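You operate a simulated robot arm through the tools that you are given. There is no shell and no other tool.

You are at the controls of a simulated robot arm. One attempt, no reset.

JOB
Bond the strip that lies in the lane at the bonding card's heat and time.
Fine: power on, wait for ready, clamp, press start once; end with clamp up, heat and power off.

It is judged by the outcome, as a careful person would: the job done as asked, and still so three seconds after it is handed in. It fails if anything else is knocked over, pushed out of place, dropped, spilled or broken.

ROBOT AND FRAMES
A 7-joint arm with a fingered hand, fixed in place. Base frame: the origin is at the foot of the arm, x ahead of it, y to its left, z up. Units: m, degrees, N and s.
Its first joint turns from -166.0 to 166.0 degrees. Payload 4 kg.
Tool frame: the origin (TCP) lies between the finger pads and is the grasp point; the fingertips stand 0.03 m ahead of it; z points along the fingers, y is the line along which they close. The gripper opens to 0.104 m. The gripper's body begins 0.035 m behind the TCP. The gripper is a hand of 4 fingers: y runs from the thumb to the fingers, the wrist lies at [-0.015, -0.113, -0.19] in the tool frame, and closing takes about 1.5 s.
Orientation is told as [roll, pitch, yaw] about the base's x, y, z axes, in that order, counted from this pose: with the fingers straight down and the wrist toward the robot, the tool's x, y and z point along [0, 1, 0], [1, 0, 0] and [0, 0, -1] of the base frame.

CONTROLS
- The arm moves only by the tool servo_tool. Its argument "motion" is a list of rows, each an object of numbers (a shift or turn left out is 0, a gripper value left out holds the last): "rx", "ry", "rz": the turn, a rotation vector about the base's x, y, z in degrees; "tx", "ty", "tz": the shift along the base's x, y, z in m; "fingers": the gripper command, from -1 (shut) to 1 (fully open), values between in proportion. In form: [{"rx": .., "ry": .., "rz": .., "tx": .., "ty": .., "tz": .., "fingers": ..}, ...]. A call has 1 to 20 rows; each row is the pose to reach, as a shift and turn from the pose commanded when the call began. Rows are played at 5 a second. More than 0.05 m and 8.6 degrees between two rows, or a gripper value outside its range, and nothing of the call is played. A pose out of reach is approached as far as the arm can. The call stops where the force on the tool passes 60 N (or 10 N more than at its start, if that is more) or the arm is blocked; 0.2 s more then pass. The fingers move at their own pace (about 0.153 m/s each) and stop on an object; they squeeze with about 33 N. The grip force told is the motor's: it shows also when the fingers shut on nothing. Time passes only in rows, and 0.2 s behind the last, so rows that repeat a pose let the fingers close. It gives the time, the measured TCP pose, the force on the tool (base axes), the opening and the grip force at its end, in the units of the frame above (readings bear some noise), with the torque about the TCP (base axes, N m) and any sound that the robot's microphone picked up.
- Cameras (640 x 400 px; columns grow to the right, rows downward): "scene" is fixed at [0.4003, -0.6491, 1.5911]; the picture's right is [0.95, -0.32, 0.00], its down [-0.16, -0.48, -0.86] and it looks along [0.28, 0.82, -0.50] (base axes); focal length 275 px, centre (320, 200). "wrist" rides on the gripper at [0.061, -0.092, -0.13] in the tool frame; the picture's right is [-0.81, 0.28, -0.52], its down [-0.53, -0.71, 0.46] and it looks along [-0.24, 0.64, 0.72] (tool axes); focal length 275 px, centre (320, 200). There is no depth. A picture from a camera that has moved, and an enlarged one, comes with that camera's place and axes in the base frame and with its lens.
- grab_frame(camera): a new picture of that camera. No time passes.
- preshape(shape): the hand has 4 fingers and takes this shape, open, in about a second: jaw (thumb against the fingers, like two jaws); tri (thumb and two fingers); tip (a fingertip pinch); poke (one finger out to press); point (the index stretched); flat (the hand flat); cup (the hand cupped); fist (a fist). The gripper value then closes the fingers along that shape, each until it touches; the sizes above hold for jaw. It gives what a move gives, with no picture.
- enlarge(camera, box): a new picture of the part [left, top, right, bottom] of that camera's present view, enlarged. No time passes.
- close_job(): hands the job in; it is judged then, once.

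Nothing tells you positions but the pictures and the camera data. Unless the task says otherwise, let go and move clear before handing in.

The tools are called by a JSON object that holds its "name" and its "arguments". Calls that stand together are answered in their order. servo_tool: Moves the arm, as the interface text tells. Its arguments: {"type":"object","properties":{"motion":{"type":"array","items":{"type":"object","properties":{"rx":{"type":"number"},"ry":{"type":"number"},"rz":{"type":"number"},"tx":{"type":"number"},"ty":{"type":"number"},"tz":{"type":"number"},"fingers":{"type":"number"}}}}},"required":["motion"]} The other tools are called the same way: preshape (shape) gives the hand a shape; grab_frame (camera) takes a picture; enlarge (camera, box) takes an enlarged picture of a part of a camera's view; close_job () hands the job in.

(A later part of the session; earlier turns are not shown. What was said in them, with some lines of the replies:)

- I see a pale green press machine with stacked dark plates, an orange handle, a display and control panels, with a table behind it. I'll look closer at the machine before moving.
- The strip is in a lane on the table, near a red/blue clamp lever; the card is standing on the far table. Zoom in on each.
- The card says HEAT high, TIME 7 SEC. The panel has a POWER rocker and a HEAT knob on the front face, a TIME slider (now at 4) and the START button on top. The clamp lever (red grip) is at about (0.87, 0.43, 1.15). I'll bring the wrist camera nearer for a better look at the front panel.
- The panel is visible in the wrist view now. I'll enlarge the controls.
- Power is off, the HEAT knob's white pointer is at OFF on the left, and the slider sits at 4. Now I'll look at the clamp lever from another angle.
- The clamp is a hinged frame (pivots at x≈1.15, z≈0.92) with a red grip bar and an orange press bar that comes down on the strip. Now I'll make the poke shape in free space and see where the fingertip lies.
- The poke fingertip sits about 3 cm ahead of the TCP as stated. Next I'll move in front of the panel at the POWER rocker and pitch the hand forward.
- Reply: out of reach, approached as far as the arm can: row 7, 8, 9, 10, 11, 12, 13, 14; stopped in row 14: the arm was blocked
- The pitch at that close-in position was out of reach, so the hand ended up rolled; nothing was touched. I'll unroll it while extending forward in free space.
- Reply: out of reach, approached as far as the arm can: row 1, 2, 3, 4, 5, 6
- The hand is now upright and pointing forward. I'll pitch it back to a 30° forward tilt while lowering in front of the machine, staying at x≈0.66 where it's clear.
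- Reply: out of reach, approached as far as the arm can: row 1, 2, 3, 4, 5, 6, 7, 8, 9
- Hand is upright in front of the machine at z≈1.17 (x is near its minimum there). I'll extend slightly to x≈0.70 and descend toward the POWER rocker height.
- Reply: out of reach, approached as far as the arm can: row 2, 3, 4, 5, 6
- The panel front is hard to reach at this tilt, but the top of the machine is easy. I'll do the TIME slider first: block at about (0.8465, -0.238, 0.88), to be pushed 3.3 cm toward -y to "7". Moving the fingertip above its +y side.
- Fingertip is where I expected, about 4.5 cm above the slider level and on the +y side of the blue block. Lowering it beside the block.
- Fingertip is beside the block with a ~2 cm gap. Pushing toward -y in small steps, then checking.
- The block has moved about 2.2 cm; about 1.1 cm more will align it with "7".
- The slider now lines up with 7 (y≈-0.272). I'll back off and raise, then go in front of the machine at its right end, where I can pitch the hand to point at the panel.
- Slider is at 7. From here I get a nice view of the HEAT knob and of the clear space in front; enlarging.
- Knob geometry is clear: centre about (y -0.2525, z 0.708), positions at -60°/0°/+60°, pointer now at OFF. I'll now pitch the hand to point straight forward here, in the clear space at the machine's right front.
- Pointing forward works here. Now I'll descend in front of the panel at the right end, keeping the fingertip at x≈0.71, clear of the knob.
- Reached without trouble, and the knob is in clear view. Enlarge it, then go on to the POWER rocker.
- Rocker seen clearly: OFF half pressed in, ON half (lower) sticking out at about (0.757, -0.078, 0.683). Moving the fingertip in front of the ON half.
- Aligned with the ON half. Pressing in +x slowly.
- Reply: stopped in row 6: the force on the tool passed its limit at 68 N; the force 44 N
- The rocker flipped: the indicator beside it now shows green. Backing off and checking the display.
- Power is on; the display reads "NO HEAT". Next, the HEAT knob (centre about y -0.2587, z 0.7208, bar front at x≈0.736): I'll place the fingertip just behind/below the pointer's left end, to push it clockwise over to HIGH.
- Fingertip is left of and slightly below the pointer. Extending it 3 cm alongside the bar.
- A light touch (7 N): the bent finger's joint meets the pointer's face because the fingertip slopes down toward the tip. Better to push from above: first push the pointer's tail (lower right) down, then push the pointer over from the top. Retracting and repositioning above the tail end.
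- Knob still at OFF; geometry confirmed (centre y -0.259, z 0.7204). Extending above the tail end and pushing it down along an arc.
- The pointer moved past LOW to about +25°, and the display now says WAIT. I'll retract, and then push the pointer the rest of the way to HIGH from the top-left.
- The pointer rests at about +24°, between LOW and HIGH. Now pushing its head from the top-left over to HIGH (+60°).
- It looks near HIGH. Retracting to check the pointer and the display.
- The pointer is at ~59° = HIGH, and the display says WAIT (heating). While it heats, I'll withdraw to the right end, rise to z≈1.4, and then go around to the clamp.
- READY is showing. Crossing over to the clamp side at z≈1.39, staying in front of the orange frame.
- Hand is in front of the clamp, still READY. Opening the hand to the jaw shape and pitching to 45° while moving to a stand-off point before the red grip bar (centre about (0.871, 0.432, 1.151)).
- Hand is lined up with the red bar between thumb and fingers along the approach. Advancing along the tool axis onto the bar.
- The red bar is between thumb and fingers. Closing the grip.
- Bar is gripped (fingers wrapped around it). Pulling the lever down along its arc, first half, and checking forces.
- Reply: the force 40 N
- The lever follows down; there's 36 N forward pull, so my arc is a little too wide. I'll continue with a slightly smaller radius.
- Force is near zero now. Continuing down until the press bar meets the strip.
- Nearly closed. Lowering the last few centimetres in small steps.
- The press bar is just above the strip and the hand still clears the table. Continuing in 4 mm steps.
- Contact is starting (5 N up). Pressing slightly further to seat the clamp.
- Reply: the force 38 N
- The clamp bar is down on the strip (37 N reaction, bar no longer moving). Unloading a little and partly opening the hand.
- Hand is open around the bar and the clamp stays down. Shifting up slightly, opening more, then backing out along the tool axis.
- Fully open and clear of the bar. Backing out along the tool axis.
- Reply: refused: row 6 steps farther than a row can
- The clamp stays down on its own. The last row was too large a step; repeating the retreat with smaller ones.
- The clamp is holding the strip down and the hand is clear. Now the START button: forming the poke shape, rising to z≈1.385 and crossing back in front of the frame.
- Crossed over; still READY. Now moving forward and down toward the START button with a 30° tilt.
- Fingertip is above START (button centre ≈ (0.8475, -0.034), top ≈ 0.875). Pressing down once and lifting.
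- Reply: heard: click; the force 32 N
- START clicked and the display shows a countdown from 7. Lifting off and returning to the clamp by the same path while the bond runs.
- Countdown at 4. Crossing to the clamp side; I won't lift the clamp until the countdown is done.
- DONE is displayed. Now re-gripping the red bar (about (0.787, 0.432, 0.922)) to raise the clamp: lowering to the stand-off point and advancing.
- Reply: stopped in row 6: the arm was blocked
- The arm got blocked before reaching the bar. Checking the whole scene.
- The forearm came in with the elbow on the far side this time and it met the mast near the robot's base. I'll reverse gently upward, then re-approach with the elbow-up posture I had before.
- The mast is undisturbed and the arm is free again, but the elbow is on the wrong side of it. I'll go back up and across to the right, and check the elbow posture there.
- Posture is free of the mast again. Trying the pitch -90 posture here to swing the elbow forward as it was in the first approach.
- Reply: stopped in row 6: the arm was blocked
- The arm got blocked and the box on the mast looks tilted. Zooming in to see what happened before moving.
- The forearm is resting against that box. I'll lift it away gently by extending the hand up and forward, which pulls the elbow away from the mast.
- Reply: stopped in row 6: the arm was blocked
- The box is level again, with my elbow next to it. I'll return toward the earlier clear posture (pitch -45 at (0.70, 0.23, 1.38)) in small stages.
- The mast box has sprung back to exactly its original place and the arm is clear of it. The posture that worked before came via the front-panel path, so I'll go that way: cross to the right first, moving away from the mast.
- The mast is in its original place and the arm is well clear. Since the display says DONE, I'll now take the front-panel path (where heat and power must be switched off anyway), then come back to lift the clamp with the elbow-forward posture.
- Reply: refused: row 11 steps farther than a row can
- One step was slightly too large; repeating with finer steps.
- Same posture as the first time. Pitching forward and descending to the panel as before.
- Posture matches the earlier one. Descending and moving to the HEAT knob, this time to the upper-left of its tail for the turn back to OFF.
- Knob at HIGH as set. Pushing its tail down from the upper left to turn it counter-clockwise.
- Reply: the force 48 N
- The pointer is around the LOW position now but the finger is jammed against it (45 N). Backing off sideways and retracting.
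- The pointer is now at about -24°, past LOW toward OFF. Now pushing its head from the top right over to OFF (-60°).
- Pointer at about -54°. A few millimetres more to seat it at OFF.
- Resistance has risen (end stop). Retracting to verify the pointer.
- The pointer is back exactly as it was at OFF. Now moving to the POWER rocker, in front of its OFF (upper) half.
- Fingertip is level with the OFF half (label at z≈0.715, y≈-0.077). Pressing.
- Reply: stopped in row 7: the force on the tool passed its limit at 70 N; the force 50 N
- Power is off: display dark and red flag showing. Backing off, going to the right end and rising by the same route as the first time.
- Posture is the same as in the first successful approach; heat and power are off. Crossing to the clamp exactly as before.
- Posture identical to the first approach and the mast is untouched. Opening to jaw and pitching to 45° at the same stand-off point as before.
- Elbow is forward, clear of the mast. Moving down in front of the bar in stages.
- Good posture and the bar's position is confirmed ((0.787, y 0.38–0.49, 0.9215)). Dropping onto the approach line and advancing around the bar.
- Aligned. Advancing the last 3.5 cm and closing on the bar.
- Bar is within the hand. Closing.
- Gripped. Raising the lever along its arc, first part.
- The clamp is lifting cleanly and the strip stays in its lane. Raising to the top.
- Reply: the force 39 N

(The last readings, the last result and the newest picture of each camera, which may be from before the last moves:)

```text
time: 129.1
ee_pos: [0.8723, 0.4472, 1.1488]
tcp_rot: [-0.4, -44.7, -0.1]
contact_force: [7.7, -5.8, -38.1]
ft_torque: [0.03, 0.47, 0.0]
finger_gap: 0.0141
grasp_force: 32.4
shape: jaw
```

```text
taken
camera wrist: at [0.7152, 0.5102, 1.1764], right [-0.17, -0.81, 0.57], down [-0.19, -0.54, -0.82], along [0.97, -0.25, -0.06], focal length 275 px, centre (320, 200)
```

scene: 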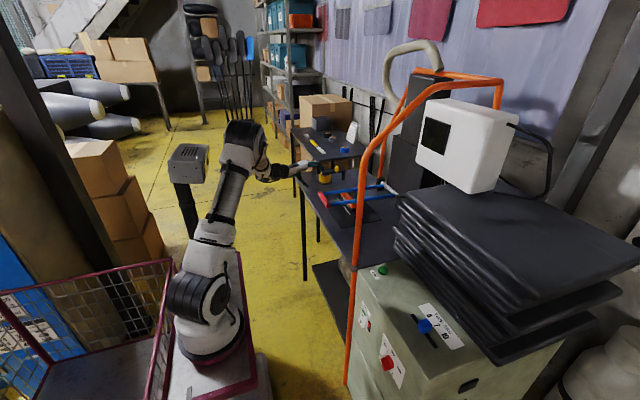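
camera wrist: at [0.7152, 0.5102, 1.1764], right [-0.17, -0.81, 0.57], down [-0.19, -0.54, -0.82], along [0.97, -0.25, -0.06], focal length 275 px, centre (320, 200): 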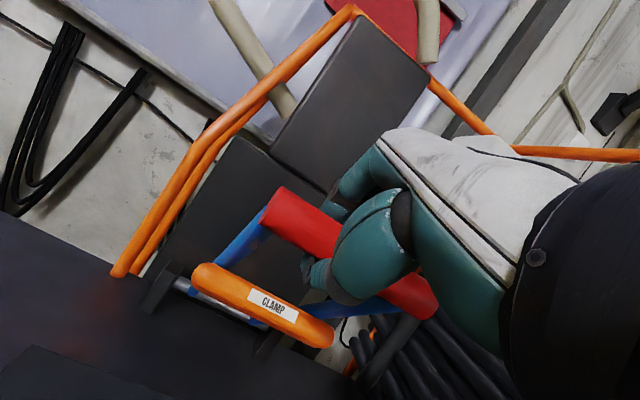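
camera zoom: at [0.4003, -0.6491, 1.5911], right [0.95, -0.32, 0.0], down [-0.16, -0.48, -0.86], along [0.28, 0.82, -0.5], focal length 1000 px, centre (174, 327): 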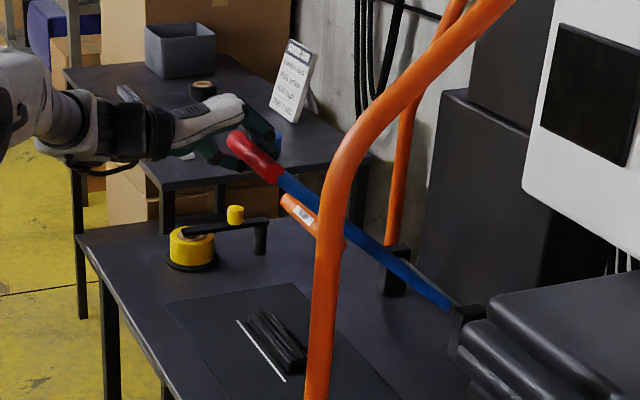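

The lever is at its upper stop (38 N). Unloading slightly and opening the hand.

{"name": "servo_tool", "arguments": {"motion": [{"tz": -0.003, "fingers": -1}, {"tz": -0.003, "fingers": -0.5}, {"tz": -0.003, "fingers": 0.0}, {"tz": -0.003, "fingers": 0.5}, {"tz": -0.003, "fingers": 0.8}, {"tz": -0.003, "fingers": 1.0}, {"tz": -0.003, "fingers": 1.0}]}}

{"name": "enlarge", "arguments": {"camera": "scene", "box": [290, 110, 430, 220]}}

{"name": "grab_frame", "arguments": {"camera": "wrist"}}

```text
time: 130.7
ee_pos: [0.8705, 0.4468, 1.1509]
tcp_rot: [-0.2, -45.1, -0.3]
contact_force: [0.2, 0.3, 0.1]
ft_torque: [0.0, 0.0, 0.01]
finger_gap: 0.1036
grasp_force: 0.0
shape: jaw
```

```text
3.64 times, centred on (360, 165) of scene
camera zoom: at [0.4003, -0.6491, 1.5911], right [0.95, -0.32, 0.0], down [-0.16, -0.48, -0.86], along [0.28, 0.82, -0.5], focal length 1000 px, centre (174, 327)
```

zoom: 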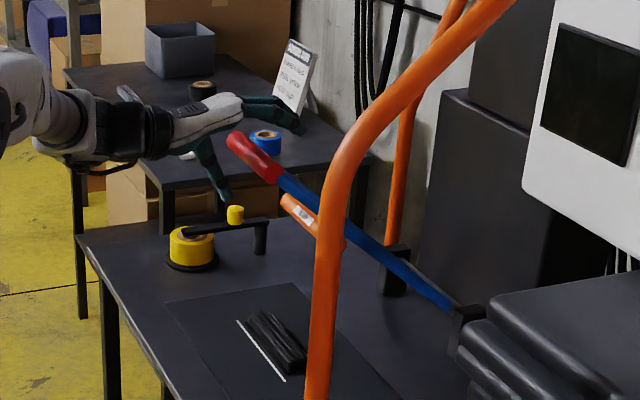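

```text
taken
camera wrist: at [0.7136, 0.5095, 1.1777], right [-0.18, -0.81, 0.56], down [-0.19, -0.53, -0.83], along [0.97, -0.25, -0.05], focal length 275 px, centre (320, 200)
```

wrist: 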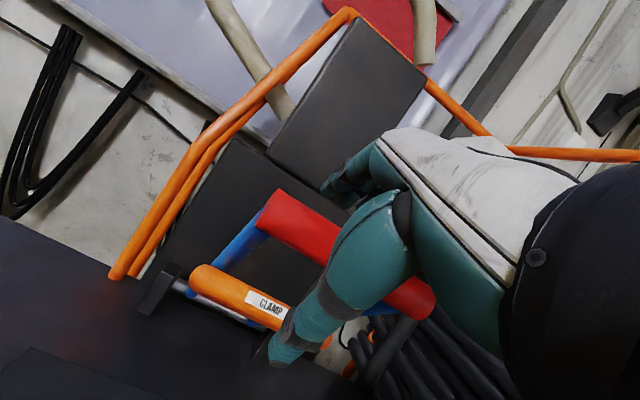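

The lever stays up on its own with the hand open. Backing out along the tool axis to the stand-off point.

{"name": "servo_tool", "arguments": {"motion": [{"tx": -0.02, "tz": 0.02}, {"tx": -0.04, "tz": 0.04}, {"tx": -0.065, "tz": 0.065}, {"tx": -0.086, "tz": 0.086}, {"tx": -0.1, "tz": 0.11}, {"tx": -0.1, "tz": 0.11}]}}

{"name": "grab_frame", "arguments": {"camera": "scene"}}

{"name": "enlarge", "arguments": {"camera": "scene", "box": [290, 110, 430, 220]}}

{"name": "enlarge", "arguments": {"camera": "scene", "box": [345, 290, 415, 390]}}

{"name": "enlarge", "arguments": {"camera": "scene", "box": [120, 110, 280, 270]}}

```text
time: 132.1
ee_pos: [0.7704, 0.446, 1.2617]
tcp_rot: [-0.2, -45.1, -0.3]
contact_force: [0.4, 0.4, 0.0]
ft_torque: [0.01, -0.02, -0.03]
finger_gap: 0.1039
grasp_force: 0.0
shape: jaw
```

```text
taken
```

scene: 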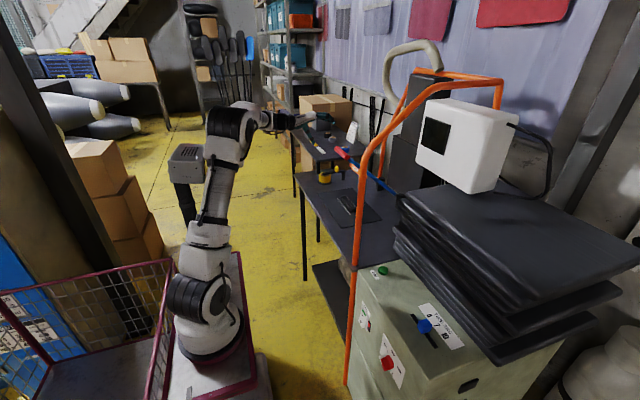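

```text
3.64 times, centred on (360, 165) of scene
camera zoom: at [0.4003, -0.6491, 1.5911], right [0.95, -0.32, 0.0], down [-0.16, -0.48, -0.86], along [0.28, 0.82, -0.5], focal length 1000 px, centre (174, 327)
```

zoom: 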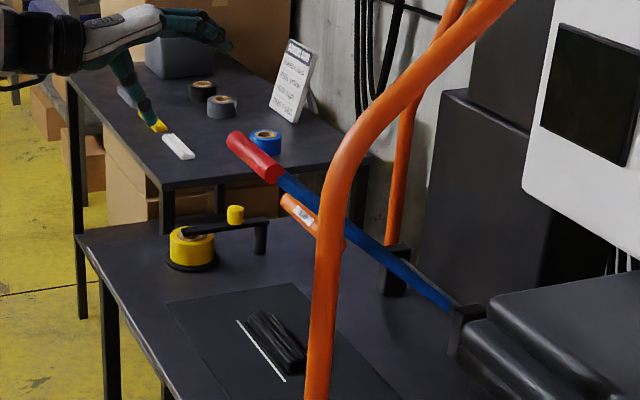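

```text
4.00 times, centred on (380, 340) of scene
camera zoom: at [0.4003, -0.6491, 1.5911], right [0.95, -0.32, 0.0], down [-0.16, -0.48, -0.86], along [0.28, 0.82, -0.5], focal length 1099 px, centre (80, -360)
```

zoom: 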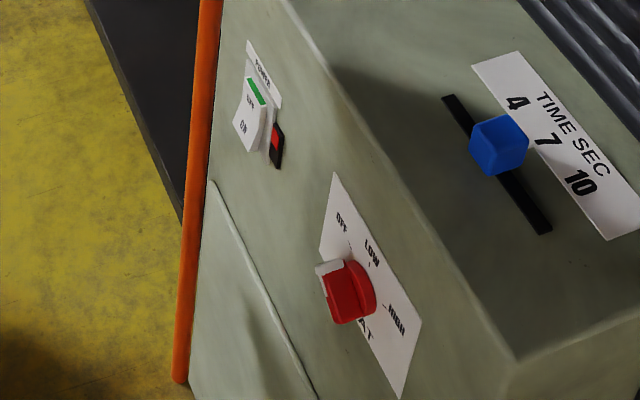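

```text
2.50 times, centred on (200, 190) of scene
camera zoom: at [0.4003, -0.6491, 1.5911], right [0.95, -0.32, 0.0], down [-0.16, -0.48, -0.86], along [0.28, 0.82, -0.5], focal length 687 px, centre (620, 225)
```

zoom: 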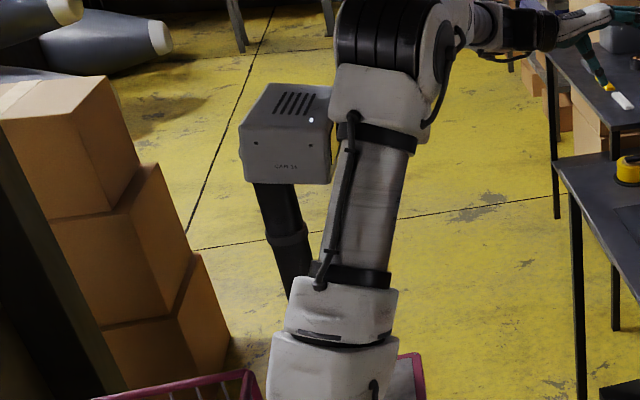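

Everything looks right: clamp up, heat OFF, power OFF, slider at 7. Comparing the strip and the mast with the initial views before handing in.

{"name": "enlarge", "arguments": {"camera": "scene", "box": [320, 160, 400, 230]}}

{"name": "enlarge", "arguments": {"camera": "wrist", "box": [0, 150, 330, 400]}}

{"name": "enlarge", "arguments": {"camera": "scene", "box": [280, 90, 440, 250]}}

{"name": "enlarge", "arguments": {"camera": "scene", "box": [340, 40, 640, 240]}}

```text
5.71 times, centred on (360, 195) of scene
camera zoom: at [0.4003, -0.6491, 1.5911], right [0.95, -0.32, 0.0], down [-0.16, -0.48, -0.86], along [0.28, 0.82, -0.5], focal length 1571 px, centre (91, 229)
```

zoom: 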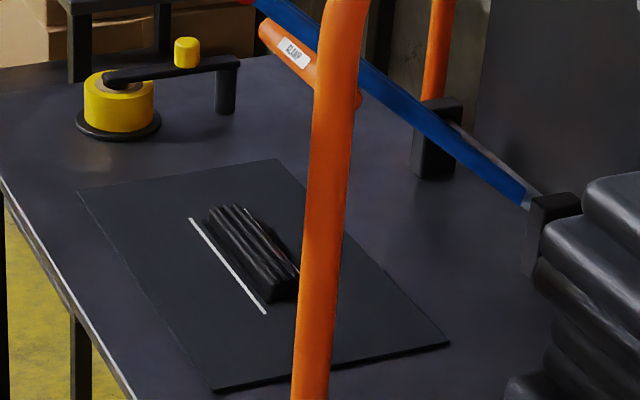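

```text
1.60 times, centred on (165, 275) of wrist
camera zoom: at [0.6134, 0.5087, 1.2888], right [-0.18, -0.81, 0.56], down [-0.19, -0.53, -0.83], along [0.97, -0.25, -0.05], focal length 440 px, centre (568, 80)
```

zoom: 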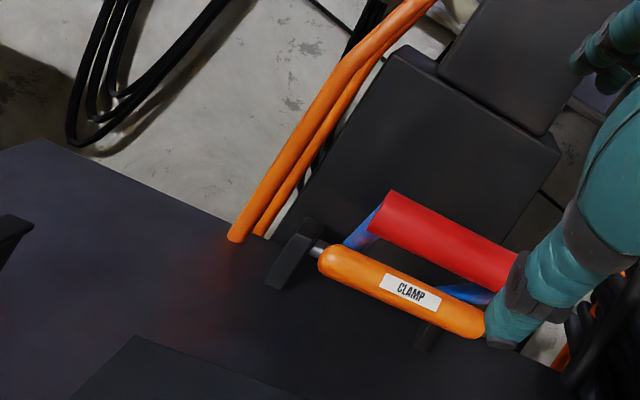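

```text
2.50 times, centred on (360, 170) of scene
camera zoom: at [0.4003, -0.6491, 1.5911], right [0.95, -0.32, 0.0], down [-0.16, -0.48, -0.86], along [0.28, 0.82, -0.5], focal length 687 px, centre (220, 275)
```

zoom: 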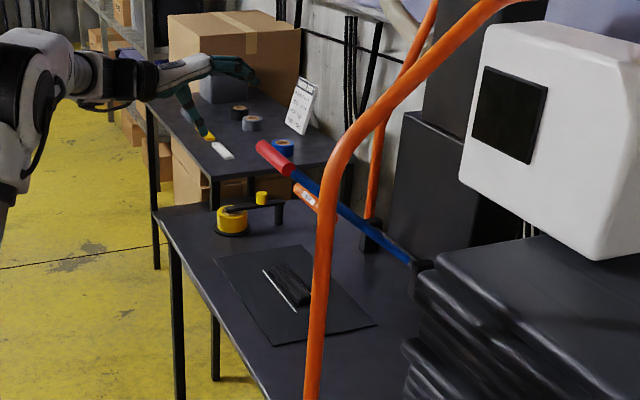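

```text
2.00 times, centred on (490, 140) of scene
camera zoom: at [0.4003, -0.6491, 1.5911], right [0.95, -0.32, 0.0], down [-0.16, -0.48, -0.86], along [0.28, 0.82, -0.5], focal length 550 px, centre (-20, 320)
```

zoom: 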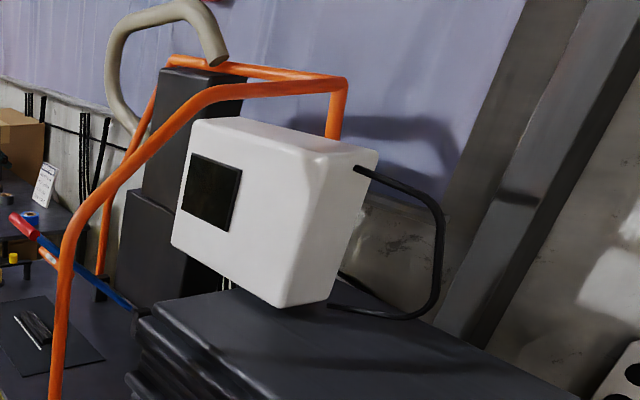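

Everything checks out in the pictures:
- **Clamp:** up at its original rest position, and it stays there on its own.
- **Strip:** in its lane.
- **Controls:** HEAT is at OFF, POWER is off and the display is dark. The time slider is still at 7.
- **Surroundings:** nothing looks displaced. My forearm leaned on the camera box on the mast partway through and tilted it. It sprang back and looks the same as before.

The hand is open and clear, so I'm handing the job in.

{"name": "close_job", "arguments": {}}

```text
The job is handed in.
```

The strip in the lane was bonded at the card's settings, HEAT high and TIME 7 SEC, and the job is handed in. I have not seen the judging result.

- **Sequence:** I set the time slider to 7, turned power on and heat to high, and waited for READY. Then I clamped and pressed START once; the display counted down from 7 to DONE.
- **After DONE:** The clamp stayed closed for about 50 seconds. My first attempt to lift it was blocked by the mast near the robot base. I turned heat and power off first, then came back and raised the clamp.
- **End state:** The clamp is up and holding on its own, HEAT is at OFF, power is off, and the display is dark.
- **Contact with the mast:** During that blocked attempt my forearm pushed the camera box on the mast and tilted it. It sprang back, and in the pictures it looks the same as before.
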